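You operate a simulated robot arm through the tools that you are given. There is no shell and no other tool. Be economical: measure what you need, move in short steps, check, and stop when the job is done.

The job below is to be done with a simulated two-armed robot. You get a single attempt, and the scene is never put back.

JOB
Press the brass plug into the red tube at force 50.
Fine: tube in the drawer, drawer shut, hold both big buttons, a hand on each, till the plug is flush; then pull the drawer out again; leave the other tubes. Set down upright: what you pick out.
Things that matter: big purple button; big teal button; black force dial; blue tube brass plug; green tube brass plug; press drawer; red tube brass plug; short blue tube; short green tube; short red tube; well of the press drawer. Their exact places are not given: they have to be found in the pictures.

The check looks at the end state, three seconds after you hand in, the way a careful person would. Anything else that was tipped, shoved, dropped, spilled or broken makes it a failure.

ROBOT AND FRAMES
Two 7-joint arms with two-finger parallel grippers on one trunk, on a base that drives. Base frame: it is fixed to the floor where the robot stands at the start and does not move with it; the origin is under the middle of the robot, x ahead of it, y to its left, z up. Readings come in mm, degrees, newtons and seconds.
The left shoulder is at the start at [50, 161, 1123], the right one opposite. With the tool pointing down near the work surface each hand reaches from about 160 to 680 mm from the robot's upright axis, wherever it stands, measured 20 degrees to its own side. Places, roughly: big purple button [500, -300, 800]; big teal button [500, 100, 800]; black force dial [600, -100, 1000]; blue tube brass plug [600, 200, 800]; green tube brass plug [500, 200, 800]; press drawer [500, -100, 800]; red tube brass plug [500, 200, 800]; well of the press drawer [500, -100, 800]. Payload 3.43 kg a hand.
Tool frame (each hand has its own): the origin (TCP) lies between the finger pads and is the grasp point; the fingertips stand 30 mm ahead of it; z points along the fingers, y is the line along which they close. Largest opening 94 mm; finger width 28, thickness 10; the body of the gripper, 50 by 96 mm, starts 55 mm behind the TCP.
Orientation is that of the tool frame in the base frame, as [roll, pitch, yaw] about the fixed x, y, z axes, in that order (R = Rz(yaw) Ry(pitch) Rx(roll)). With the fingers straight down and closing along the base's y, the tool's x points along the base's -x, its y along +y and its z along -z.

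CONTROLS
- The arms move only by the tool step_arm. It takes "left_motion", "right_motion" or both (then of equal length, played together; a hand with none holds still); each is a list of rows, each an object of numbers (a shift or turn left out is 0, a gripper value left out holds the last): "tx", "ty", "tz": the shift along the tool's x, y, z in mm; "rx", "ry", "rz": the turn, a rotation vector about the tool's x, y, z in degrees. In form: [{"tx": .., "ty": .., "tz": .., "rx": .., "ry": .., "rz": ..}, ...]. A call has 1 to 8 rows; each row shifts and turns the commanded pose from where the row before left it, along the tool's axes as they then stand. "left_fingers" and "right_fingers" are, for a hand that has rows, the gripper command, from -1 (fully open) to 1 (shut), values between in proportion, set as the call begins (left out, the last holds). Rows are played at 5 a second. More than 50 mm and 8.6 degrees between two rows, or a gripper value outside its range, and nothing of the call is played. A pose out of reach is approached as far as the arm can. The call stops where the force on the tool passes 40 N (or 10 N more than at its start, if that is more) or the arm is blocked; 0.2 s more then pass. The fingers move at their own pace (about 45 mm/s each) and stop on an object; they squeeze with about 43 N. The grip force told is the motor's: it shows also when the fingers shut on nothing. Time passes only in rows, and 0.2 s behind the last, so rows that do not move let the fingers close. The reply holds the time, the measured pose of the TCP, the force on the tool along the base axes, the opening and the grip force, in the units named above and with some noise, with the torque about the TCP (base axes, N m) and any sound that the robot's microphone picked up.
- Cameras (640 x 400 px; columns grow to the right, rows downward): "scene" is now at [135.3, 15.3, 1255]; the picture's right is [0.01, -1.00, 0.00], its down [-0.54, -0.01, -0.84] and it looks along [0.84, 0.01, -0.54] (base axes); focal length 225 px, centre (320, 200). "left" rides on the left gripper at [76, -14, -103] in its tool frame; the picture's right is [0.18, 0.98, 0.00], its down [-0.75, 0.14, -0.64] and it looks along [-0.63, 0.12, 0.77] (tool axes); focal length 243 px, centre (320, 200). "right" rides on the right gripper at [76, 14, -102] in its tool frame; the picture's right is [-0.18, 0.98, 0.00], its down [-0.75, -0.14, -0.64] and it looks along [-0.63, -0.12, 0.77] (tool axes); focal length 243 px, centre (320, 200).
- camera(camera): a new picture of that camera. The clock stands still meanwhile.
- move_column(by): slides the trunk up (or, below 0, down) by that many mm; the arms and the scene camera ride with it, the base frame stays. It gives what a move gives, with no picture.
- steer(legs): drives the robot by 1 to 6 legs, each [ahead, left, turn to the left] in mm, mm and degrees, along the robot's own axes; the way and the turn of a leg run together, so that a leg with both is an arc; at most 1500 mm and 180 degrees a leg. The arms and the cameras ride along, it lands a little off, and it stops where it bumps. It gives what a move gives.
- pan_tilt(pan, tilt): turns the head with the scene camera to pan (to the left, within 80 degrees either way) and tilt (down, from -29 to 69), counted from straight ahead of the robot. It gives what a move gives.
- point_at(camera, pixels): for up to 12 pixels [column, row] of the newest picture of that camera ("zoom" is the newest enlarged one), the place [x, y, z] in the base frame of the surface seen there, good to about 2 mm, but the place of the scene camera against the robot may be out by one fixed shift of up to 18 mm in any direction. The clock stands still meanwhile.
- enlarge(camera, box): a new picture of the part [left, top, right, bottom] of that camera's present view, enlarged. The clock stands still meanwhile.
- close_job(): hands the job in; it is judged then, once.

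Keep the steps short. Do not move on a guess: measure, check each grasp and each placing, and mend mistakes. In all there are 80 turns and 62 pictures (those below and enlarged ones count). Leave the grippers open and the arms clear of the work at the hand-in unless told otherwise, and finish with a single line.

The tools are called after "Request:" as a command line: name --argument value ..., lists and objects as JSON in quotes. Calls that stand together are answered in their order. step_arm: Moves the arms, as the interface text tells. Its arguments: {"type":"object","properties":{"left_motion":{"type":"array","items":{"type":"object","properties":{"tx":{"type":"number"},"ty":{"type":"number"},"tz":{"type":"number"},"rx":{"type":"number"},"ry":{"type":"number"},"rz":{"type":"number"}}}},"left_fingers":{"type":"number"},"right_motion":{"type":"array","items":{"type":"object","properties":{"tx":{"type":"number"},"ty":{"type":"number"},"tz":{"type":"number"},"rx":{"type":"number"},"ry":{"type":"number"},"rz":{"type":"number"}}}},"right_fingers":{"type":"number"}},"required":[]} The other tools are called the same way: move_column (by) slides the trunk up or down; steer (legs) drives the base; pan_tilt (pan, tilt) turns the head that bears the scene camera; camera (camera) takes a picture; point_at (camera, pixels) gives the place of the surface under pixels of a picture; enlarge (camera, box) takes an enlarged picture of a part of a camera's view; close_job () hands the job in.

At the start:

```text
clock: 0.0
left_position: [379.6, 157.6, 1090.4]
left_orientation: [180.0, 0.0, -179.9]
left_ft_force: [1.2, 1.8, 0.2]
left_moment: [-0.01, -0.01, 0.0]
left_grip_width: 93.9
left_grasp_force: 0.0
right_position: [315.4, -140.7, 1134.8]
right_orientation: [179.9, 0.0, 180.0]
right_ft_force: [-0.4, 0.3, 0.1]
right_moment: [-0.02, -0.01, 0.02]
right_grip_width: 94.0
right_grasp_force: 0.1
trunk travel left (down, up): [-150.0, 117.0]
robot x, y, heading: [-1.0, 1.5, -0.0]
head pan, tilt: [0.9, 32.5]
```

scene: 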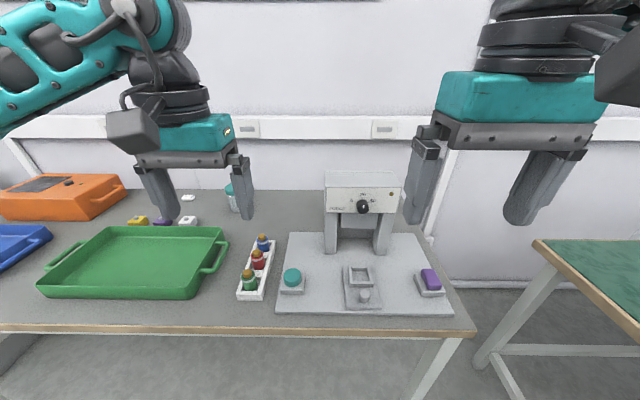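
right: 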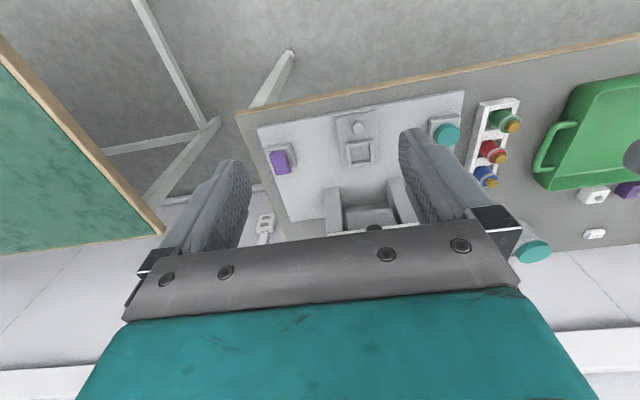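
left: 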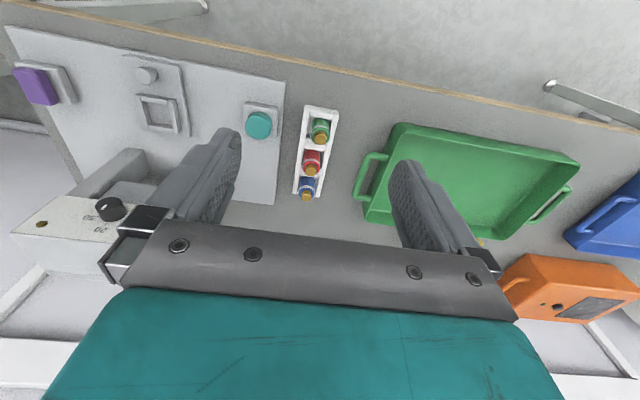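

I see the press in the middle, with the drawer and its well in front, and a rack with blue, red and green tubes. I'll enlarge both areas first.

Request:
enlarge --camera "scene" --box '[220, 220, 470, 330]'

Request:
enlarge --camera "scene" --box '[310, 165, 420, 235]'

Request:
enlarge --camera "left" --box '[240, 90, 400, 220]'

```text
2.56 times, centred on (345, 275) of scene
```

zoom: 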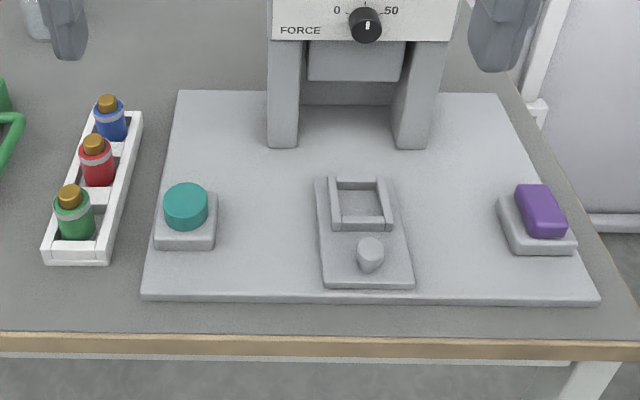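

```text
5.71 times, centred on (365, 200) of scene
```

zoom: 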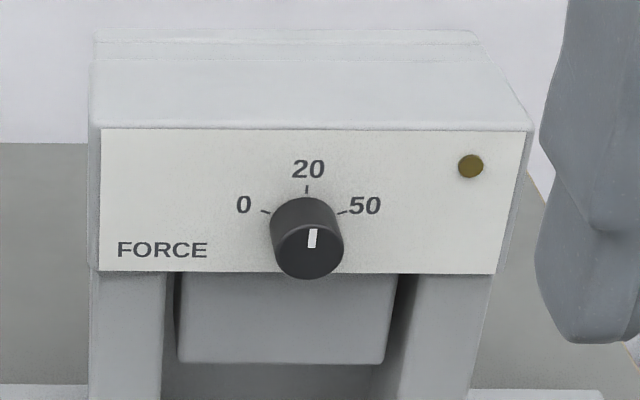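

```text
3.08 times, centred on (320, 155) of left
```

zoom: 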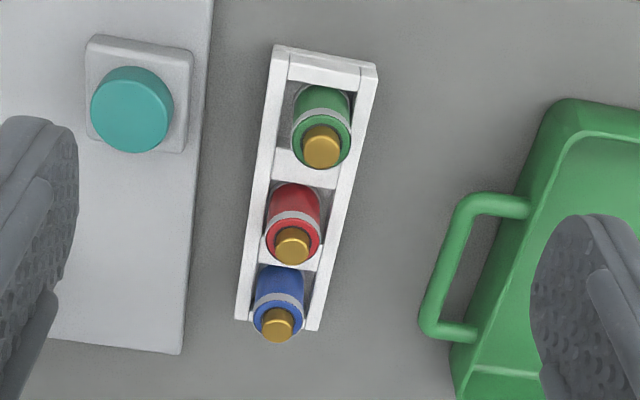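

The dial points at about 20 and needs 50. I'll measure tubes in the left zoom, and the same plus the dial, drawer and buttons in the left and scene pictures. That also gives me the scene camera's shift.

Request:
point_at --camera "zoom" --pixels '[[322, 148], [292, 246], [277, 325], [135, 108], [325, 68], [273, 318], [312, 325], [275, 60], [370, 72], [293, 200], [300, 170], [400, 300]]'

Request:
point_at --camera "left" --pixels '[[258, 124], [36, 86], [146, 75], [160, 114], [111, 203], [141, 96], [170, 94], [150, 129], [187, 133], [125, 57], [100, 80], [108, 215]]'

Request:
point_at --camera "scene" --pixels '[[292, 275], [431, 278], [364, 294], [361, 274], [363, 207], [263, 238], [257, 254], [248, 273], [335, 205], [392, 205], [345, 190], [385, 190]]'

```text
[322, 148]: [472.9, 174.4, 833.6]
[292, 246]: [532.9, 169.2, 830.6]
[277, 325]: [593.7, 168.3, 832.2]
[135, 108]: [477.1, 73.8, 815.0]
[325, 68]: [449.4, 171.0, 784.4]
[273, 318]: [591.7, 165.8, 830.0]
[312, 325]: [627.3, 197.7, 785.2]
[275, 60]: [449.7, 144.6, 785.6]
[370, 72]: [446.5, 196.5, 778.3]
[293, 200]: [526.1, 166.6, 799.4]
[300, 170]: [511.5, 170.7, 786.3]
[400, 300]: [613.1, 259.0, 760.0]
```

```text
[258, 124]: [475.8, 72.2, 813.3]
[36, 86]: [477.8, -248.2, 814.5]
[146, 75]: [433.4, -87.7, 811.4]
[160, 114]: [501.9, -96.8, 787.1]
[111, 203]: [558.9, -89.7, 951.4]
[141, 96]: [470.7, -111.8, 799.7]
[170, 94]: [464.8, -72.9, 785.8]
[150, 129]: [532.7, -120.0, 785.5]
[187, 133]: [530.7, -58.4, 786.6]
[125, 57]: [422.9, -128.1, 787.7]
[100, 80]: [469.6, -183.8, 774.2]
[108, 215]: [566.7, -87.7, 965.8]
```

```text
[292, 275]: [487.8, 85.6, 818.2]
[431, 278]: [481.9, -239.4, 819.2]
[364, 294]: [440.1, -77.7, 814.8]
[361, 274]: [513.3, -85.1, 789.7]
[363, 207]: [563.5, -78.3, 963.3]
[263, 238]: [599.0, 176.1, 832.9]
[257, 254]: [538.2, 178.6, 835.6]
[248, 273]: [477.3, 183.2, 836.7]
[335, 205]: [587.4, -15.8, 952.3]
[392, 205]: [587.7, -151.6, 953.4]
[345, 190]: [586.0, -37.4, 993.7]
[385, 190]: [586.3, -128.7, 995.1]
```

The scene camera's shift is about (+6, +9, +4). Next I'll take a closer dial picture to measure its axis, ticks and pointer.

Request:
enlarge --camera "scene" --box '[340, 188, 388, 218]'

```text
13.33 times, centred on (364, 203) of scene
```

zoom: 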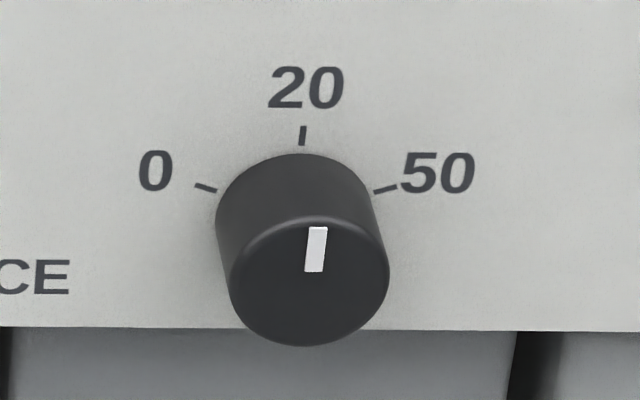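

Request:
point_at --camera "zoom" --pixels '[[197, 184], [215, 189], [303, 128], [302, 144], [375, 192], [395, 187], [318, 230], [314, 270], [236, 282], [387, 280], [309, 343], [312, 222]]'

```text
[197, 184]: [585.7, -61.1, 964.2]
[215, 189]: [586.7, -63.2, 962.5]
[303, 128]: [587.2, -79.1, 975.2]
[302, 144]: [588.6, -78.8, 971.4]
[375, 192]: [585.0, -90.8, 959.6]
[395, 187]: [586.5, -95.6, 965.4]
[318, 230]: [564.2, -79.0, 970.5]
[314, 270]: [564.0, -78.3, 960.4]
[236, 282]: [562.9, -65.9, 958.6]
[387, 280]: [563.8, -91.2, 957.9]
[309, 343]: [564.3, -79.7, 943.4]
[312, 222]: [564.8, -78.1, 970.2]
```

Knob axis, corrected, is about y=-87, z=954, with its front at x=559 and the panel at 581. The pointer sits at 20, and 50 is about 69° clockwise. I'll bring the right hand forward and tip it to point ahead.

Request:
step_arm --right_motion '[{"tx": -40, "ty": 10, "tz": 25}, {"tx": -40, "ty": 10, "tz": 25}, {"tx": -35, "ty": 10, "tz": 25}, {"ry": -8.5}, {"ry": -8.5}, {"ry": -8.5}, {"ry": -8.5}, {"ry": -8.5}]' --right_fingers -0.2

Request:
step_arm --right_motion '[{"ry": -8.5}, {"ry": -8.5}, {"ry": -8.5}, {"ry": -8.5}, {"ry": -8.5}, {"ry": -5}, {}]'

```text
clock: 1.8
left_position: [379.0, 156.1, 1091.1]
left_orientation: [-180.0, 0.2, -179.9]
left_ft_force: [0.4, 0.2, 0.0]
left_moment: [0.02, 0.01, -0.02]
left_grip_width: 93.7
left_grasp_force: 0.1
right_position: [430.9, -112.2, 1060.9]
right_orientation: [179.9, 42.7, 179.9]
right_ft_force: [-0.1, -0.1, 1.0]
right_moment: [0.02, -0.02, 0.0]
right_grip_width: 56.6
right_grasp_force: 0.1
trunk travel left (down, up): [-150.0, 117.0]
robot x, y, heading: [-0.7, -0.6, -0.2]
head pan, tilt: [0.9, 32.5]
```

```text
clock: 3.4
left_position: [379.2, 156.1, 1091.0]
left_orientation: [-180.0, 0.1, -179.9]
left_ft_force: [0.3, 0.5, -0.3]
left_moment: [0.0, -0.03, 0.01]
left_grip_width: 93.6
left_grasp_force: 0.1
right_position: [432.2, -114.3, 1060.6]
right_orientation: [8.9, 89.9, 9.0]
right_ft_force: [0.1, -0.6, 0.1]
right_moment: [0.0, 0.0, 0.02]
right_grip_width: 56.5
right_grasp_force: 0.0
trunk travel left (down, up): [-150.0, 117.0]
robot x, y, heading: [0.4, 3.8, 0.1]
head pan, tilt: [0.9, 32.5]
```

The hand points ahead. Now I'll lower it in line with the knob axis, staying 30 mm short, and pre-turn it by -35°.

Request:
step_arm --right_motion '[{"tx": 36, "ty": 9, "tz": 15}, {"tx": 36, "ty": 9, "tz": 15}, {"tx": 34.6, "ty": 9, "tz": 18}, {"rz": -8.5}, {"rz": -8.5}, {"rz": -8.5}, {"rz": -8.5}, {}]'

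Request:
camera --camera "scene"

Request:
camera --camera "right"

```text
clock: 5.2
left_position: [380.6, 156.6, 1090.7]
left_orientation: [-180.0, 0.1, -179.8]
left_ft_force: [0.5, -0.2, 0.0]
left_moment: [0.01, 0.06, 0.03]
left_grip_width: 93.8
left_grasp_force: 0.1
right_position: [471.3, -62.2, 968.1]
right_orientation: [-90.2, 55.9, -90.2]
right_ft_force: [0.0, -0.6, -0.2]
right_moment: [-0.01, 0.01, -0.02]
right_grip_width: 56.3
right_grasp_force: 0.1
right hand out of reach, approached as far as the arm can: row 2, 3
trunk travel left (down, up): [-150.0, 117.0]
robot x, y, heading: [1.5, 0.6, -0.2]
head pan, tilt: [0.9, 32.5]
```

```text
54 pictures are left
```

scene: 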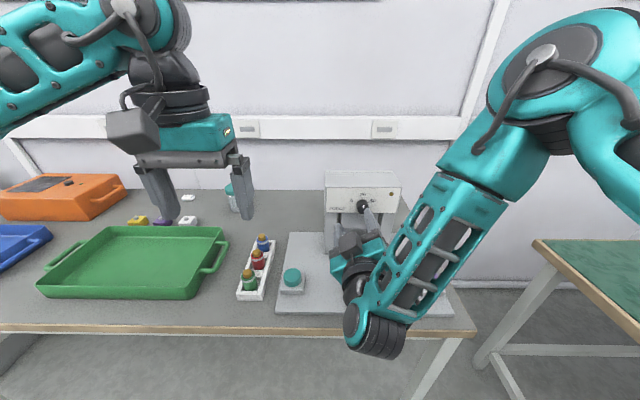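

```text
53 pictures are left
```

right: 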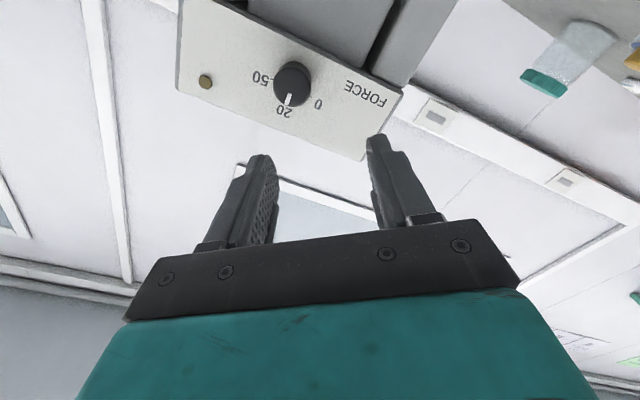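

The row 2–3 poses were out of reach, so the hand sits 25 mm left and 14 mm high. I'll try correcting it in this new posture.

Request:
step_arm --right_motion '[{"tx": 12.8, "ty": -6.5}, {"tx": 12.8, "ty": -6.4}, {}]'

```text
clock: 6.0
left_position: [379.8, 155.0, 1090.6]
left_orientation: [180.0, 0.0, -179.9]
left_ft_force: [0.8, 0.7, -0.3]
left_moment: [0.01, -0.01, 0.02]
left_grip_width: 94.0
left_grasp_force: 0.0
right_position: [462.8, -65.6, 967.3]
right_orientation: [-90.3, 56.0, -90.4]
right_ft_force: [-0.3, -0.1, -0.1]
right_moment: [0.03, -0.05, 0.03]
right_grip_width: 56.4
right_grasp_force: 0.0
right hand out of reach, approached as far as the arm can: row 1, 2
trunk travel left (down, up): [-150.0, 117.0]
robot x, y, heading: [0.3, 1.0, -0.0]
head pan, tilt: [0.9, 32.5]
```

The arm is folded too tightly. I'll drive back 120 mm so it can stretch out, which also moves the hands away from the press.

Request:
steer --legs '[[-120, 0, 0]]'

```text
clock: 7.2
left_position: [257.7, 156.3, 1091.7]
left_orientation: [179.9, 0.1, -180.0]
left_ft_force: [-0.6, 0.4, -0.3]
left_moment: [0.01, -0.03, -0.03]
left_grip_width: 93.9
left_grasp_force: 0.1
right_position: [341.9, -65.9, 967.7]
right_orientation: [-90.2, 56.1, -90.4]
right_ft_force: [-0.6, 0.1, 0.4]
right_moment: [0.0, -0.02, 0.01]
right_grip_width: 56.7
right_grasp_force: 0.0
trunk travel left (down, up): [-150.0, 117.0]
robot x, y, heading: [-121.1, -2.2, 0.0]
head pan, tilt: [0.9, 32.5]
```

Now I'll move the hand forward to x=500, onto the knob axis.

Request:
step_arm --right_motion '[{"tz": 40}, {"tz": 40}, {"tz": 40, "tx": 12, "ty": -5}, {"tz": 38, "tx": 11.4, "ty": -5}, {}]'

```text
clock: 8.4
left_position: [257.3, 156.7, 1091.1]
left_orientation: [180.0, 0.0, -180.0]
left_ft_force: [-0.2, -0.2, -0.3]
left_moment: [0.0, -0.03, -0.01]
left_grip_width: 94.0
left_grasp_force: 0.1
right_position: [484.3, -36.4, 986.9]
right_orientation: [-90.7, 56.0, -91.4]
right_ft_force: [0.1, -0.1, -0.8]
right_moment: [-0.02, -0.04, 0.0]
right_grip_width: 56.5
right_grasp_force: 0.2
right hand out of reach, approached as far as the arm can: row 1, 2, 3, 4
trunk travel left (down, up): [-150.0, 117.0]
robot x, y, heading: [-121.2, 1.5, 0.0]
head pan, tilt: [0.9, 32.5]
```

It's still limited, probably by a wrist joint. I'll undo the roll and see whether the pose frees up.

Request:
step_arm --right_motion '[{"tz": -30}, {"rz": 8.5}, {"rz": 8.5}, {"rz": 8.5}, {"rz": 8.5}, {}]'

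Request:
camera --camera "scene"

```text
clock: 9.8
left_position: [257.8, 156.4, 1091.0]
left_orientation: [180.0, 0.1, 179.9]
left_ft_force: [0.2, 0.1, 0.1]
left_moment: [0.04, 0.01, -0.01]
left_grip_width: 93.8
left_grasp_force: 0.1
right_position: [454.8, -36.6, 986.6]
right_orientation: [133.8, 89.9, 133.5]
right_ft_force: [-0.9, 0.9, 0.0]
right_moment: [0.01, -0.04, 0.01]
right_grip_width: 56.3
right_grasp_force: 0.0
trunk travel left (down, up): [-150.0, 117.0]
robot x, y, heading: [-120.5, -2.3, -0.1]
head pan, tilt: [0.9, 32.5]
```

```text
52 pictures are left
```

scene: 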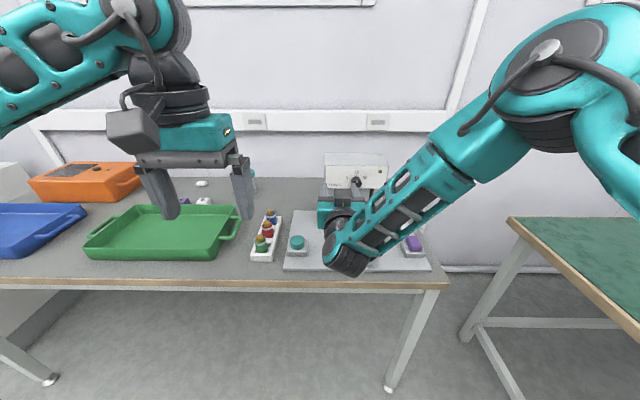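

With roll 0 it followed properly. I'll try moving right and down to the axis now.

Request:
step_arm --right_motion '[{"ty": -25, "tx": 16}, {"ty": -26, "tx": 16.6}, {}]'

```text
clock: 10.7
left_position: [257.9, 155.7, 1092.1]
left_orientation: [179.9, 0.1, -180.0]
left_ft_force: [-0.2, 0.6, 0.0]
left_moment: [0.0, 0.0, -0.04]
left_grip_width: 94.2
left_grasp_force: 0.1
right_position: [447.3, -44.1, 980.5]
right_orientation: [-178.6, 89.6, -179.4]
right_ft_force: [-0.6, 0.6, 0.0]
right_moment: [0.0, 0.0, -0.01]
right_grip_width: 56.3
right_grasp_force: 0.0
right hand out of reach, approached as far as the arm can: row 1, 2
trunk travel left (down, up): [-150.0, 117.0]
robot x, y, heading: [-120.6, 0.6, 0.2]
head pan, tilt: [0.9, 32.5]
```

I'll shift the shoulder instead: column down 75 and base 45 mm right. The hand then sits in an easier area.

Request:
move_column --by -75

Request:
steer --legs '[[0, -45, 0]]'

Request:
step_arm --right_motion '[{"tx": -24}, {"tx": -24}, {}]'

```text
clock: 11.8
left_position: [258.1, 157.1, 1016.2]
left_orientation: [-180.0, 0.1, 180.0]
left_ft_force: [-0.1, -0.3, -0.5]
left_moment: [-0.02, 0.01, 0.02]
left_grip_width: 93.7
left_grasp_force: 0.1
right_position: [447.2, -43.3, 905.5]
right_orientation: [180.0, 89.8, 179.3]
right_ft_force: [0.1, -0.3, 0.2]
right_moment: [0.0, 0.0, 0.02]
right_grip_width: 56.3
right_grasp_force: 0.0
trunk travel left (down, up): [-75.0, 192.0]
robot x, y, heading: [-120.3, 2.3, -0.0]
head pan, tilt: [0.9, 32.5]
```

```text
clock: 12.8
left_position: [257.3, 110.3, 1017.2]
left_orientation: [180.0, 0.2, -179.9]
left_ft_force: [1.6, 0.2, 0.6]
left_moment: [-0.01, 0.02, -0.01]
left_grip_width: 93.9
left_grasp_force: 0.1
right_position: [447.6, -90.5, 906.3]
right_orientation: [179.3, 89.5, 178.3]
right_ft_force: [-1.0, -0.7, -0.2]
right_moment: [0.01, -0.02, 0.01]
right_grip_width: 56.4
right_grasp_force: 0.2
trunk travel left (down, up): [-75.0, 192.0]
robot x, y, heading: [-119.6, -49.0, 0.0]
head pan, tilt: [0.9, 32.5]
```

```text
clock: 13.7
left_position: [257.7, 110.9, 1017.0]
left_orientation: [180.0, 0.1, -179.9]
left_ft_force: [0.6, 0.0, -0.2]
left_moment: [0.0, 0.0, 0.0]
left_grip_width: 94.1
left_grasp_force: 0.0
right_position: [448.3, -89.4, 955.5]
right_orientation: [179.2, 89.5, 178.5]
right_ft_force: [-0.7, -0.3, 0.0]
right_moment: [0.0, -0.03, 0.01]
right_grip_width: 56.2
right_grasp_force: 0.0
trunk travel left (down, up): [-75.0, 192.0]
robot x, y, heading: [-119.6, -44.1, 0.0]
head pan, tilt: [0.9, 32.5]
```

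That puts it on the axis. Now the -34° pre-roll, with 50 mm forward.

Request:
step_arm --right_motion '[{"tz": 25}, {"tz": 25}, {"rz": -8.5}, {"rz": -8.5}, {"rz": -8.5}, {"rz": -8.5}, {}]'

Request:
camera --camera "right"

```text
clock: 15.2
left_position: [258.0, 111.5, 1014.6]
left_orientation: [180.0, 0.2, 180.0]
left_ft_force: [0.5, 0.2, 0.3]
left_moment: [-0.02, 0.0, 0.0]
left_grip_width: 93.9
left_grasp_force: 0.0
right_position: [498.0, -90.5, 954.1]
right_orientation: [-90.9, 55.8, -91.5]
right_ft_force: [0.4, -0.9, 0.0]
right_moment: [0.02, 0.0, -0.01]
right_grip_width: 56.5
right_grasp_force: 0.0
trunk travel left (down, up): [-75.0, 192.0]
robot x, y, heading: [-121.2, -44.8, 0.0]
head pan, tilt: [0.9, 32.5]
```

```text
51 pictures are left
```

right: 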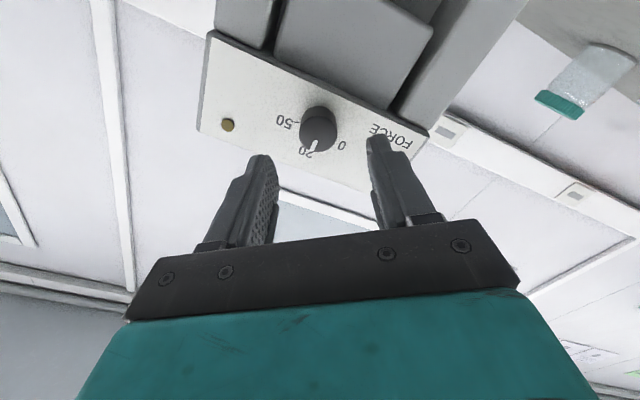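

No reach complaint. I'll measure the knob with this camera.

Request:
point_at --camera "right" --pixels '[[318, 135], [302, 128], [334, 140], [316, 147], [316, 122], [270, 150], [250, 110]]'

```text
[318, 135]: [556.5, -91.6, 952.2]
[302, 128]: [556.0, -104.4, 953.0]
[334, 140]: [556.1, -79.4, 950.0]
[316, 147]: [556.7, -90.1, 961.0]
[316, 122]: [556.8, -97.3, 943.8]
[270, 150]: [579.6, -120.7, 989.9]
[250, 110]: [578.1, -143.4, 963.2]
```

Knob centre is at about (-91.5, 952), with its front at 556. I'll shift 2.5 mm and advance 45 mm, so the tips stop 6 mm before the panel.

Request:
step_arm --right_motion '[{"tx": 2.3, "tz": 15}, {"tz": 15}, {"tz": 15}, {}]'

Request:
enlarge --camera "right" --box '[200, 50, 440, 200]'

```text
clock: 16.2
left_position: [257.8, 110.2, 1016.0]
left_orientation: [-179.9, 0.0, -179.8]
left_ft_force: [0.6, 0.6, -0.1]
left_moment: [0.0, -0.01, -0.01]
left_grip_width: 94.1
left_grasp_force: 0.0
right_position: [543.5, -92.4, 951.7]
right_orientation: [-90.8, 56.0, -91.4]
right_ft_force: [0.9, 0.7, 0.6]
right_moment: [0.0, 0.01, 0.03]
right_grip_width: 56.4
right_grasp_force: 0.0
trunk travel left (down, up): [-75.0, 192.0]
robot x, y, heading: [-122.2, -46.8, 0.0]
head pan, tilt: [0.9, 32.5]
```

```text
2.67 times, centred on (320, 125) of right
```

zoom: 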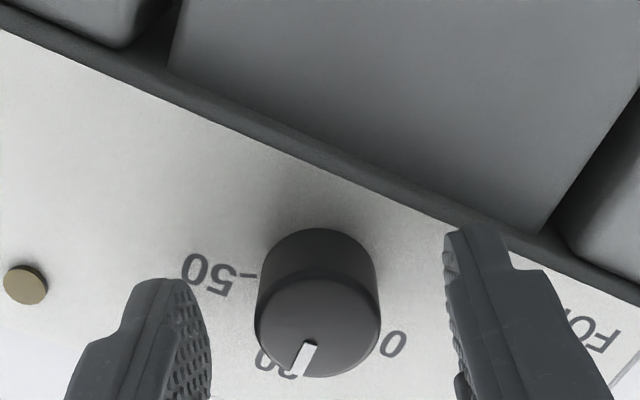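

The fingers straddle the knob evenly. I'll grip it.

Request:
step_arm --right_motion '[{}, {}, {}, {}]' --right_fingers 1

```text
clock: 17.2
left_position: [259.2, 111.1, 1016.0]
left_orientation: [179.9, 0.0, -180.0]
left_ft_force: [-0.7, -0.3, -0.2]
left_moment: [0.0, 0.0, -0.01]
left_grip_width: 93.8
left_grasp_force: 0.1
right_position: [543.8, -92.0, 951.7]
right_orientation: [-90.7, 56.1, -91.5]
right_ft_force: [0.7, -2.1, 1.8]
right_moment: [0.0, 0.17, 0.19]
right_grip_width: 27.6
right_grasp_force: 45.1
trunk travel left (down, up): [-75.0, 192.0]
robot x, y, heading: [-121.4, -41.8, 0.2]
head pan, tilt: [0.9, 32.5]
```

Gripped at 27.6 mm. Now I'll turn clockwise (+rz), 34° first.

Request:
step_arm --right_motion '[{"rz": 8.5}, {"rz": 8.5}, {"rz": 8.5}, {"rz": 8.5}, {}]'

Request:
step_arm --right_motion '[{"rz": 8.5}, {"rz": 8.5}, {"rz": 8.5}, {"rz": 8.5}, {}]'

Request:
enlarge --camera "right" --box '[200, 50, 440, 200]'

```text
clock: 18.4
left_position: [258.5, 111.3, 1016.3]
left_orientation: [180.0, 0.0, 180.0]
left_ft_force: [-0.3, 0.1, 0.5]
left_moment: [0.03, -0.01, 0.0]
left_grip_width: 93.9
left_grasp_force: 0.1
right_position: [543.7, -92.4, 952.2]
right_orientation: [164.2, 89.6, 163.4]
right_ft_force: [4.4, -2.7, 4.3]
right_moment: [0.0, 0.47, 0.6]
right_grip_width: 27.6
right_grasp_force: 44.1
trunk travel left (down, up): [-75.0, 192.0]
robot x, y, heading: [-123.1, -47.0, -0.1]
head pan, tilt: [0.9, 32.5]
```

```text
clock: 19.6
left_position: [258.7, 111.1, 1015.7]
left_orientation: [180.0, 0.0, 179.9]
left_ft_force: [-0.3, -0.6, 0.4]
left_moment: [0.0, 0.02, 0.0]
left_grip_width: 94.2
left_grasp_force: 0.0
right_position: [542.8, -92.0, 952.7]
right_orientation: [90.7, 55.8, 89.9]
right_ft_force: [7.5, -0.4, 4.4]
right_moment: [0.0, 0.1, 0.98]
right_grip_width: 27.6
right_grasp_force: 44.7
trunk travel left (down, up): [-75.0, 192.0]
robot x, y, heading: [-119.6, -46.0, -0.1]
head pan, tilt: [0.9, 32.5]
```

```text
2.67 times, centred on (320, 125) of right
```

zoom: 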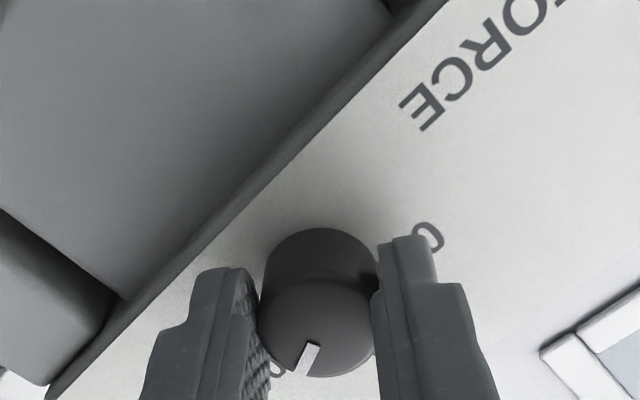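

The knob turned with the hand by 68°. I'll release it and back off straight to check.

Request:
step_arm --right_motion '[{}, {}, {}, {"tz": -20}, {"tz": -25}, {}]' --right_fingers -0.2

Request:
enlarge --camera "right" --box '[240, 80, 400, 180]'

```text
clock: 21.1
left_position: [256.8, 110.3, 1015.9]
left_orientation: [180.0, 0.2, 180.0]
left_ft_force: [-0.5, -0.4, -0.1]
left_moment: [0.01, 0.01, 0.01]
left_grip_width: 94.3
left_grasp_force: 0.0
right_position: [499.0, -91.7, 951.4]
right_orientation: [90.9, 56.0, 89.8]
right_ft_force: [-0.2, -0.2, -0.5]
right_moment: [0.01, -0.03, 0.0]
right_grip_width: 56.4
right_grasp_force: 0.0
trunk travel left (down, up): [-75.0, 192.0]
robot x, y, heading: [-117.9, -45.2, 0.2]
head pan, tilt: [0.9, 32.5]
```

```text
4.00 times, centred on (320, 130) of right
```

zoom: 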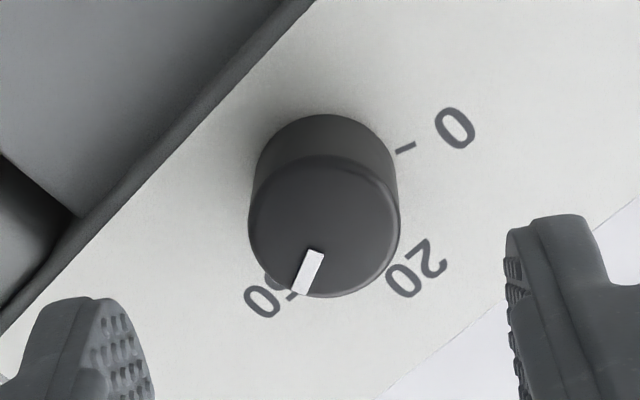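

The pointer is now near 50. I'll measure the angles.

Request:
point_at --camera "zoom" --pixels '[[316, 253], [300, 290], [398, 152], [412, 145], [290, 297], [324, 158], [398, 235], [252, 222], [325, 220], [413, 252], [406, 257]]'

```text
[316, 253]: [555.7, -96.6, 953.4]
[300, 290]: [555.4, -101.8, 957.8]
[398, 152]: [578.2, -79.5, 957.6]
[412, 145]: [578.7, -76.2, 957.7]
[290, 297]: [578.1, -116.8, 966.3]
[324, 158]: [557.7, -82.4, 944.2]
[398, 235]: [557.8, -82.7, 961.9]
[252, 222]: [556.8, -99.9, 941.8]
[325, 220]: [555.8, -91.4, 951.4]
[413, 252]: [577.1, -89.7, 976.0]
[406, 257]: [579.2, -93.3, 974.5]
```

The measured pointer angle is noisy at about 55–60°. I'll back off further and look at the dial from the scene camera before judging.

Request:
step_arm --right_motion '[{"tz": -40}, {"tz": -40}, {"rz": -8.5}, {"rz": -8.5}, {"rz": -8.5}, {"rz": -8.5}, {}]'

Request:
camera --camera "scene"

Request:
enlarge --camera "right" --box '[280, 80, 380, 142]'

```text
clock: 22.6
left_position: [259.4, 110.5, 1014.9]
left_orientation: [180.0, 0.0, 180.0]
left_ft_force: [0.8, -0.1, 0.4]
left_moment: [0.03, 0.0, -0.01]
left_grip_width: 93.9
left_grasp_force: 0.0
right_position: [418.4, -89.3, 952.6]
right_orientation: [-163.7, 89.5, -164.6]
right_ft_force: [-0.2, 0.4, -0.3]
right_moment: [-0.05, 0.0, -0.03]
right_grip_width: 56.2
right_grasp_force: 0.1
trunk travel left (down, up): [-75.0, 192.0]
robot x, y, heading: [-120.2, -44.7, -0.1]
head pan, tilt: [0.9, 32.5]
```

```text
47 pictures are left
```

scene: 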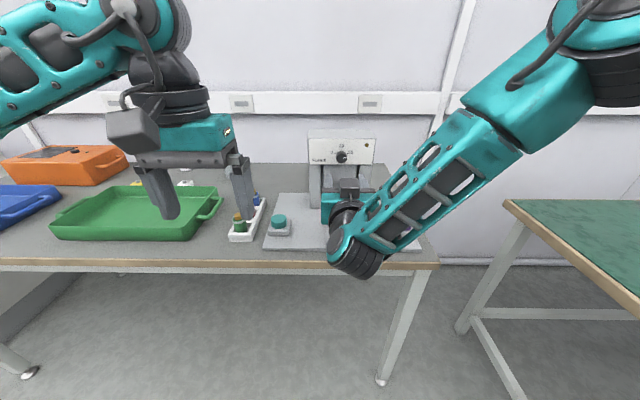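

```text
6.40 times, centred on (330, 111) of right
```

zoom: 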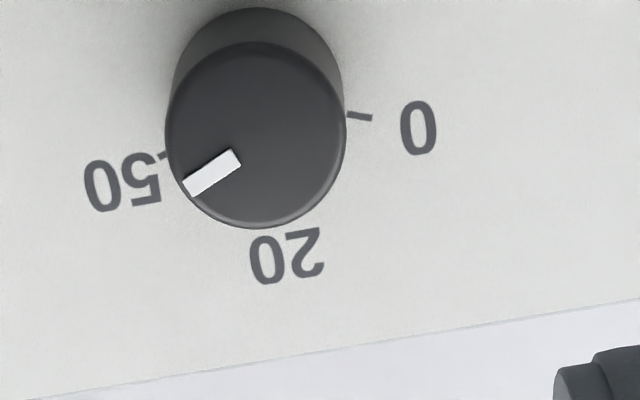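

Request:
enlarge --camera "scene" --box '[322, 143, 362, 168]'

```text
16.00 times, centred on (342, 156) of scene
```

zoom: 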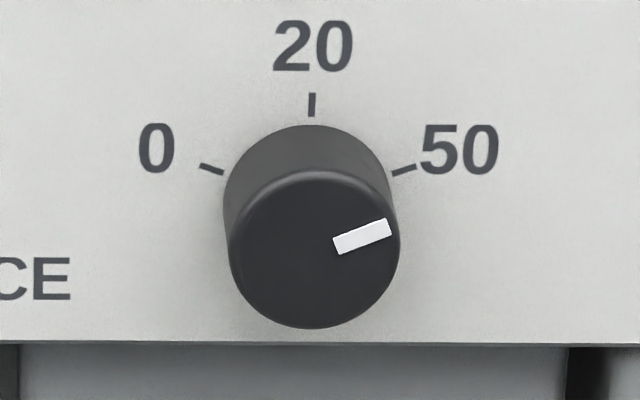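

The pointer is parallel to the 50 tick, so the dial is set. I'll turn the right hand back to pointing down and clear of the press.

Request:
step_arm --right_motion '[{"tx": -40}, {"tx": -40}, {"ry": 8.5}, {"ry": 8.5}, {"ry": 8.5}, {"ry": 8.5}, {"ry": 8.5}]'

Request:
step_arm --right_motion '[{"ry": 8.5}, {"ry": 8.5}, {"ry": 8.5}, {"ry": 8.5}, {"ry": 8.5}, {"ry": 5}, {}]'

Request:
move_column --by 75

Request:
steer --legs '[[60, 45, 0]]'

```text
clock: 24.2
left_position: [258.0, 110.5, 1015.8]
left_orientation: [180.0, 0.1, 179.9]
left_ft_force: [-1.0, -0.2, -1.0]
left_moment: [0.04, 0.0, -0.01]
left_grip_width: 94.2
left_grasp_force: 0.1
right_position: [420.1, -90.1, 1032.5]
right_orientation: [179.9, 46.9, 179.1]
right_ft_force: [0.2, 0.5, 0.4]
right_moment: [-0.01, 0.02, 0.0]
right_grip_width: 56.5
right_grasp_force: 0.1
trunk travel left (down, up): [-75.0, 192.0]
robot x, y, heading: [-119.2, -48.0, 0.0]
head pan, tilt: [0.9, 32.5]
```

```text
clock: 25.9
left_position: [257.1, 111.8, 1017.1]
left_orientation: [-180.0, 0.0, 179.9]
left_ft_force: [-0.3, 0.6, -0.1]
left_moment: [-0.01, -0.04, 0.02]
left_grip_width: 94.0
left_grasp_force: 0.0
right_position: [418.7, -91.0, 1032.0]
right_orientation: [180.0, -0.6, 179.1]
right_ft_force: [0.3, -0.3, 0.8]
right_moment: [0.01, 0.0, 0.01]
right_grip_width: 56.5
right_grasp_force: 0.2
trunk travel left (down, up): [-75.0, 192.0]
robot x, y, heading: [-121.6, -46.4, 0.1]
head pan, tilt: [0.9, 32.5]
```

```text
clock: 27.0
left_position: [258.3, 112.2, 1091.7]
left_orientation: [180.0, 0.0, -179.9]
left_ft_force: [-0.2, 0.3, 0.2]
left_moment: [0.02, 0.01, 0.0]
left_grip_width: 93.9
left_grasp_force: 0.0
right_position: [420.9, -89.6, 1107.7]
right_orientation: [180.0, -0.4, 179.2]
right_ft_force: [-0.2, 0.2, 1.3]
right_moment: [0.01, 0.01, 0.01]
right_grip_width: 56.5
right_grasp_force: 0.0
trunk travel left (down, up): [-150.0, 117.0]
robot x, y, heading: [-120.8, -42.7, 0.1]
head pan, tilt: [0.9, 32.5]
```

```text
clock: 28.0
left_position: [319.0, 154.9, 1090.8]
left_orientation: [-180.0, 0.0, -179.9]
left_ft_force: [-0.5, -0.5, 0.3]
left_moment: [-0.02, 0.03, 0.0]
left_grip_width: 94.0
left_grasp_force: 0.0
right_position: [479.9, -45.7, 1108.2]
right_orientation: [180.0, -0.6, 179.2]
right_ft_force: [0.3, 0.2, -0.7]
right_moment: [-0.02, 0.0, 0.02]
right_grip_width: 56.5
right_grasp_force: 0.0
trunk travel left (down, up): [-150.0, 117.0]
robot x, y, heading: [-64.3, -2.4, -0.1]
head pan, tilt: [0.9, 32.5]
```

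Now I'll park the right hand back and to the right, and bring the left hand over the red tube at about (533, 169, 930).

Request:
step_arm --left_motion '[{"tx": -45}, {"tx": -45}, {"tx": -45, "ty": 4}, {"tx": -45, "ty": 5}, {"tx": -34, "ty": 5, "tz": 40}, {"tz": 45}, {"tz": 45}, {"tz": 30}]' --right_motion '[{"tx": 20, "ty": -30}, {"tx": 20, "ty": -30}, {"tx": 20, "ty": -30}, {"tx": 20, "ty": -30}, {"tx": 20, "ty": -20}, {}, {}, {}]' --left_fingers -0.4

Request:
camera --camera "left"

```text
refused: row 5 steps farther than a row can; nothing moved
```

```text
44 pictures are left
```

left: 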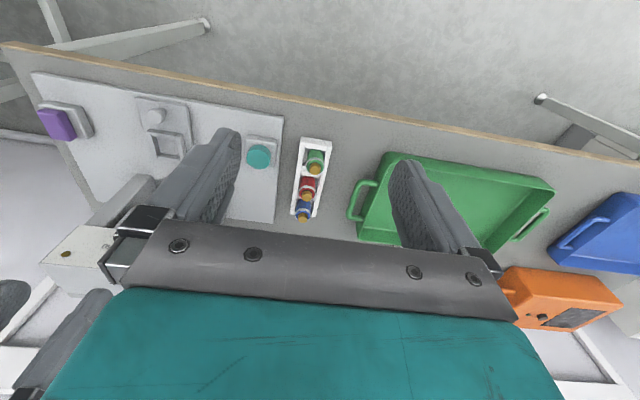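

Row 5 was too long, so I'll split it.

Request:
step_arm --left_motion '[{"tx": -45, "ty": 4}, {"tx": -45, "ty": 4}, {"tx": -45, "ty": 4}, {"tx": -45, "ty": 2}, {"tx": -34, "tz": 30}, {"tz": 45}, {"tz": 45}, {"tz": 40}]' --right_motion '[{"tx": 20, "ty": -30}, {"tx": 20, "ty": -30}, {"tx": 20, "ty": -30}, {"tx": 20, "ty": -30}, {"tx": 20, "ty": -20}, {}, {}, {}]' --left_fingers -0.4

Request:
camera --camera "left"

```text
clock: 29.8
left_position: [531.1, 168.1, 929.9]
left_orientation: [-180.0, 0.1, 179.9]
left_ft_force: [0.1, -0.3, 0.0]
left_moment: [-0.02, 0.02, 0.03]
left_grip_width: 66.1
left_grasp_force: 0.2
right_position: [377.6, -183.8, 1107.3]
right_orientation: [-180.0, -0.5, 179.2]
right_ft_force: [0.0, 0.2, -0.2]
right_moment: [0.01, -0.01, 0.0]
right_grip_width: 56.1
right_grasp_force: 0.1
trunk travel left (down, up): [-150.0, 117.0]
robot x, y, heading: [-59.8, 1.1, 0.1]
head pan, tilt: [0.9, 32.5]
```

```text
43 pictures are left
```

left: 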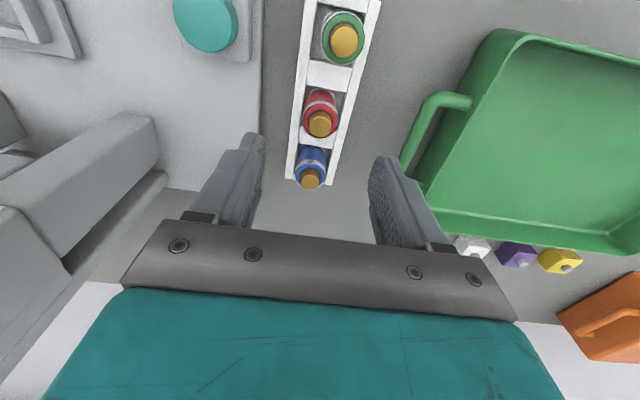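

Request:
enlarge --camera "left" --box '[270, 60, 370, 195]'

```text
2.96 times, centred on (320, 128) of left
```

zoom: 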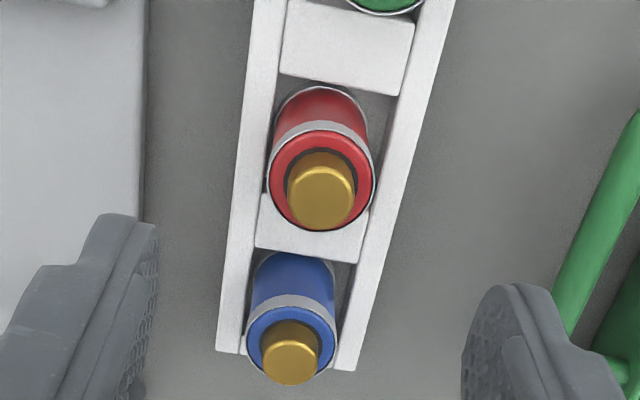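

Request:
point_at --camera "zoom" --pixels '[[320, 180], [322, 215], [275, 180], [370, 182], [320, 138], [245, 150], [400, 150], [320, 100], [320, 130], [285, 360], [310, 230], [275, 330]]'

```text
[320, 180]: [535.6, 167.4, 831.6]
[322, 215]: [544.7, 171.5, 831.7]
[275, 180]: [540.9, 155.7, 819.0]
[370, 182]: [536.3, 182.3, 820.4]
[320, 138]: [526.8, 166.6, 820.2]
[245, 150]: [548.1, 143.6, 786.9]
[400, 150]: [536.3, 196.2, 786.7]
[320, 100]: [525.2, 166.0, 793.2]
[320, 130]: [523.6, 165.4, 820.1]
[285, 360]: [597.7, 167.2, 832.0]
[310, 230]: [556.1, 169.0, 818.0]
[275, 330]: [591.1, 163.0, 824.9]
```

Red tube: centre (539, 168.5), rim at z=820, plug top 832, rack rails at 786. I'll align and descend so the tips reach 793.

Request:
step_arm --left_motion '[{"tx": -7.5, "ty": 0.5}, {"tz": 40}, {"tz": 35}, {}]'

Request:
camera --camera "left"

```text
clock: 30.8
left_position: [538.1, 168.1, 856.7]
left_orientation: [-180.0, 0.1, -180.0]
left_ft_force: [-0.8, 1.1, 0.7]
left_moment: [0.0, -0.01, -0.01]
left_grip_width: 65.6
left_grasp_force: 0.0
right_position: [375.8, -183.9, 1107.4]
right_orientation: [-180.0, -0.5, 179.2]
right_ft_force: [0.5, 0.0, 0.0]
right_moment: [0.01, -0.01, 0.02]
right_grip_width: 56.6
right_grasp_force: 0.1
trunk travel left (down, up): [-150.0, 117.0]
robot x, y, heading: [-64.4, -0.1, -0.1]
head pan, tilt: [0.9, 32.5]
```

```text
41 pictures are left
```

left: 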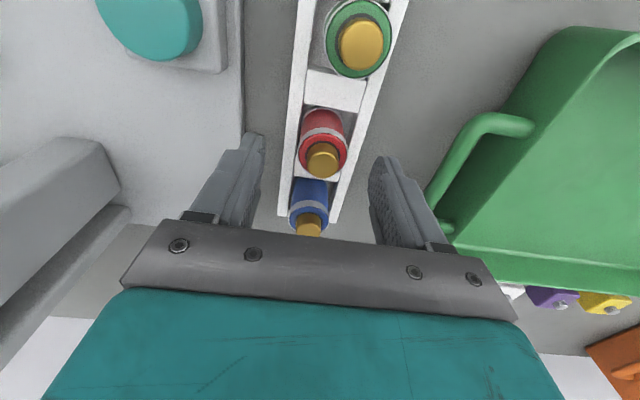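

It's centred. I'll descend the last 34 mm.

Request:
step_arm --left_motion '[{"tz": 17}, {"tz": 17}, {}]'

Request:
camera --camera "left"

```text
clock: 31.6
left_position: [539.2, 168.5, 822.8]
left_orientation: [180.0, 0.1, 180.0]
left_ft_force: [0.1, 0.0, -0.4]
left_moment: [-0.03, 0.02, 0.0]
left_grip_width: 65.6
left_grasp_force: 0.0
right_position: [378.2, -183.5, 1108.5]
right_orientation: [180.0, -0.5, 179.2]
right_ft_force: [0.3, 0.4, -0.5]
right_moment: [-0.01, 0.0, 0.04]
right_grip_width: 56.2
right_grasp_force: 0.1
trunk travel left (down, up): [-150.0, 117.0]
robot x, y, heading: [-59.7, -2.4, -0.1]
head pan, tilt: [0.9, 32.5]
```

```text
40 pictures are left
```

left: 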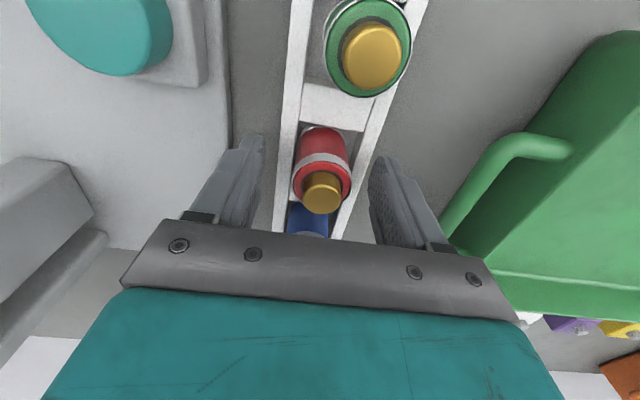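

Grip now.

Request:
step_arm --left_motion '[{}, {}, {}, {}, {}]' --left_fingers 1

Request:
step_arm --left_motion '[{"tz": -20}, {"tz": -30}, {"tz": -35}, {}]'

Request:
camera --camera "left"

```text
clock: 32.8
left_position: [540.2, 168.7, 821.8]
left_orientation: [180.0, 0.0, 180.0]
left_ft_force: [0.1, 0.1, 0.3]
left_moment: [0.03, -0.01, 0.01]
left_grip_width: 31.4
left_grasp_force: 42.7
right_position: [376.6, -183.8, 1108.2]
right_orientation: [-180.0, -0.5, 179.2]
right_ft_force: [-0.5, -0.4, 0.3]
right_moment: [-0.01, -0.01, 0.03]
right_grip_width: 56.2
right_grasp_force: 0.0
trunk travel left (down, up): [-150.0, 117.0]
robot x, y, heading: [-60.3, -4.1, -0.1]
head pan, tilt: [0.9, 32.5]
```

```text
clock: 33.8
left_position: [539.2, 169.6, 906.3]
left_orientation: [179.9, 0.0, 179.9]
left_ft_force: [-0.5, 1.0, -1.4]
left_moment: [0.03, 0.02, -0.01]
left_grip_width: 31.1
left_grasp_force: 42.4
right_position: [377.2, -184.4, 1107.6]
right_orientation: [-180.0, -0.5, 179.2]
right_ft_force: [0.3, -0.2, -0.1]
right_moment: [-0.03, 0.02, 0.0]
right_grip_width: 56.5
right_grasp_force: 0.2
trunk travel left (down, up): [-150.0, 117.0]
robot x, y, heading: [-61.1, -3.5, -0.2]
head pan, tilt: [0.9, 32.5]
```

```text
39 pictures are left
```

left: 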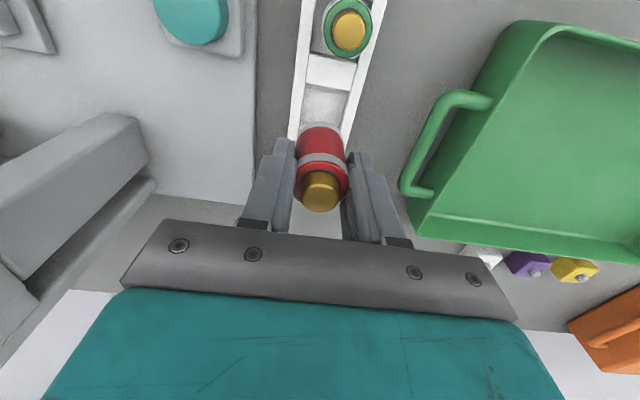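

The tube is held upright. I'll lift a bit more and carry it toward the drawer, short of the well, to look.

Request:
step_arm --left_motion '[{"tz": -25}, {"ty": -45, "tx": 8}, {"ty": -45, "tx": 8}, {"ty": -45, "tx": 8}, {"ty": -45, "tx": 8}, {"ty": -15, "tx": 5}, {}]'

Request:
camera --camera "left"

Request:
enlarge --camera "scene" --box '[280, 150, 440, 270]'

```text
clock: 35.4
left_position: [503.5, -26.8, 932.3]
left_orientation: [180.0, 0.1, 180.0]
left_ft_force: [-0.1, 0.1, -0.9]
left_moment: [-0.02, 0.0, -0.04]
left_grip_width: 31.3
left_grasp_force: 43.1
right_position: [377.1, -183.2, 1108.9]
right_orientation: [180.0, -0.5, 179.2]
right_ft_force: [0.0, -0.2, 0.4]
right_moment: [0.01, 0.01, -0.01]
right_grip_width: 56.5
right_grasp_force: 0.0
trunk travel left (down, up): [-150.0, 117.0]
robot x, y, heading: [-63.4, -0.9, -0.1]
head pan, tilt: [0.9, 32.5]
```

```text
38 pictures are left
```

left: 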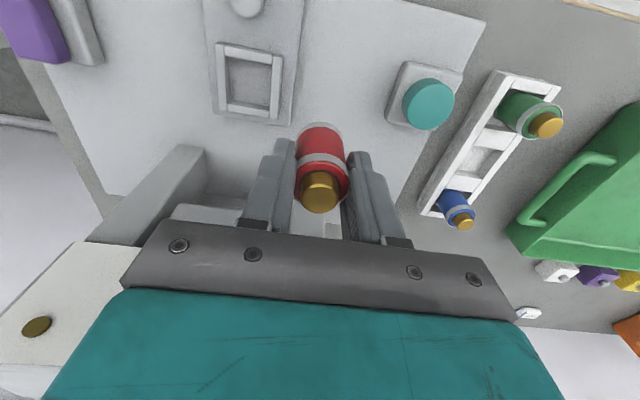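

```text
3.33 times, centred on (360, 210) of scene
```

zoom: 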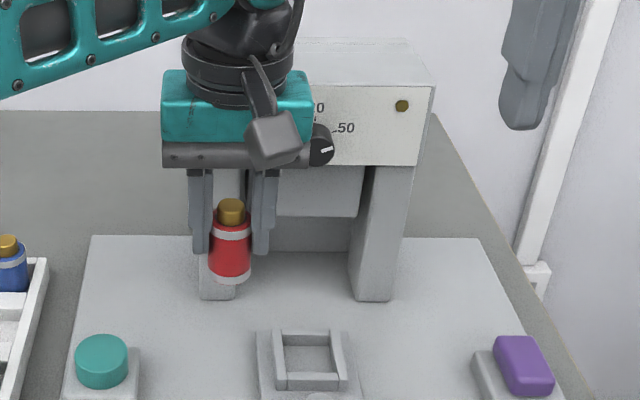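

Request:
enlarge --camera "left" --box '[190, 0, 350, 210]'

```text
1.90 times, centred on (270, 105) of left
```

zoom: 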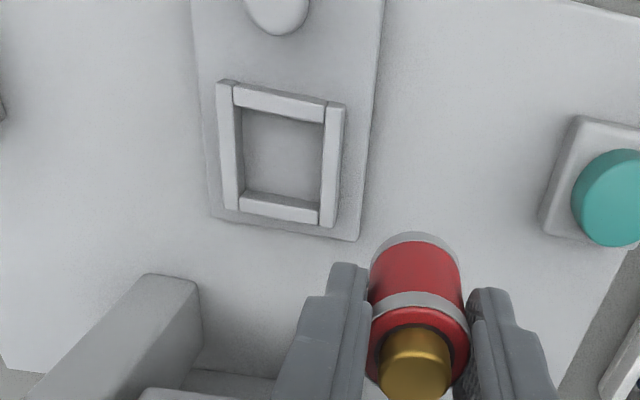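

Request:
point_at --camera "zoom" --pixels '[[229, 140], [333, 160], [280, 103], [280, 206], [280, 150], [237, 110], [327, 125], [324, 205], [240, 195], [350, 160], [275, 15], [415, 240]]'

```text
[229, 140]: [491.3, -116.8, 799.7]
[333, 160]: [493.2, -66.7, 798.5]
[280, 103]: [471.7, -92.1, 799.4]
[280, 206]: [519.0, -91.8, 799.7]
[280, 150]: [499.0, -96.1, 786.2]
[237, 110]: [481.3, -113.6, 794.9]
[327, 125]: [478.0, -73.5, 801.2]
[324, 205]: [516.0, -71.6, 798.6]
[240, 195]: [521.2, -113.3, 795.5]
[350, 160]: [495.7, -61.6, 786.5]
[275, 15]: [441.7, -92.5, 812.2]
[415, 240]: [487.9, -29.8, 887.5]
```

Well: inner centre (495.4, -91.8), frame top 799.5, floor 786. The tube bottom is about 45 mm below the TCP. I'll move over the well and come down to z≈850.

Request:
step_arm --left_motion '[{"ty": -35, "tx": 4}, {"ty": -30, "tx": 4}, {"tz": 40}, {"tz": 40}, {}]'

Request:
camera --camera "left"

Request:
enlarge --camera "scene" --box '[280, 180, 400, 270]'

```text
clock: 36.6
left_position: [492.2, -89.7, 852.2]
left_orientation: [-179.9, 0.1, -180.0]
left_ft_force: [0.6, 0.1, -1.6]
left_moment: [0.0, 0.01, 0.04]
left_grip_width: 31.4
left_grasp_force: 42.4
right_position: [376.6, -183.8, 1107.9]
right_orientation: [-179.9, -0.5, 179.2]
right_ft_force: [0.8, 0.2, -0.1]
right_moment: [-0.01, 0.0, 0.04]
right_grip_width: 56.4
right_grasp_force: 0.0
trunk travel left (down, up): [-150.0, 117.0]
robot x, y, heading: [-59.0, -1.9, -0.0]
head pan, tilt: [0.9, 32.5]
```

```text
35 pictures are left
```

left: 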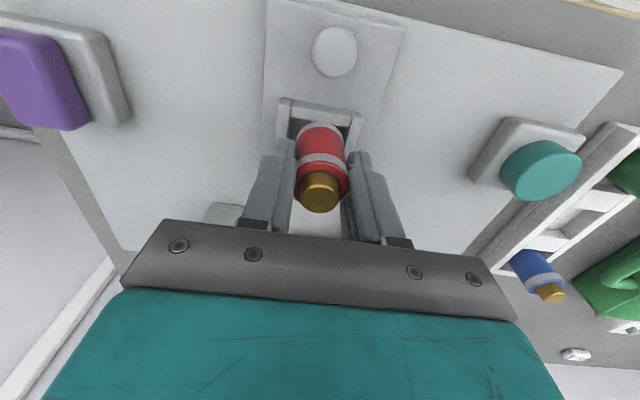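

```text
4.44 times, centred on (340, 225) of scene
```

zoom: 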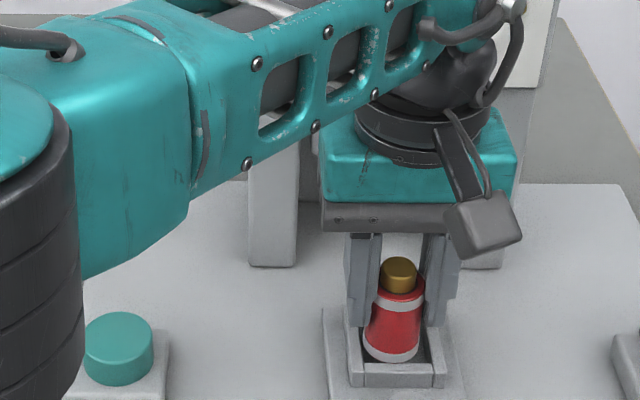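

Request:
enlarge --camera "left" --box '[260, 85, 380, 160]'

```text
5.33 times, centred on (320, 122) of left
```

zoom: 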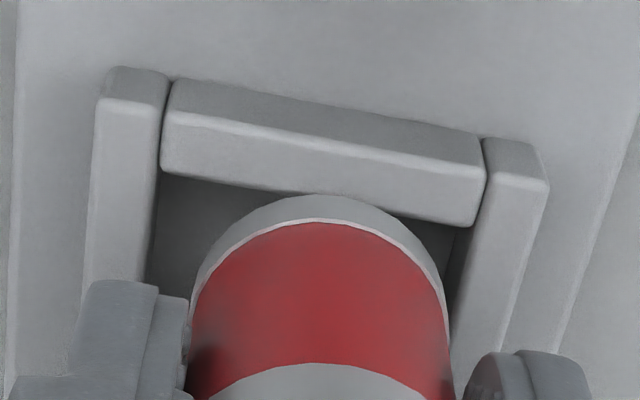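

Request:
point_at --camera "zoom" --pixels '[[330, 150], [310, 187], [120, 200], [510, 250], [320, 205], [160, 200], [460, 240], [200, 260], [442, 285], [480, 190]]'

```text
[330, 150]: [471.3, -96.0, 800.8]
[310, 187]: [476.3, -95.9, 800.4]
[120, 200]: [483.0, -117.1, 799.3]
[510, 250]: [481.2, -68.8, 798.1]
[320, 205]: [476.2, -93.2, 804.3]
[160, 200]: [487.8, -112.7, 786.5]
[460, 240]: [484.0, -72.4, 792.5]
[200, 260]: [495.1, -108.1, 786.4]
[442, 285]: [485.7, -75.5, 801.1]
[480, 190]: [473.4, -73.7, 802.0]
```

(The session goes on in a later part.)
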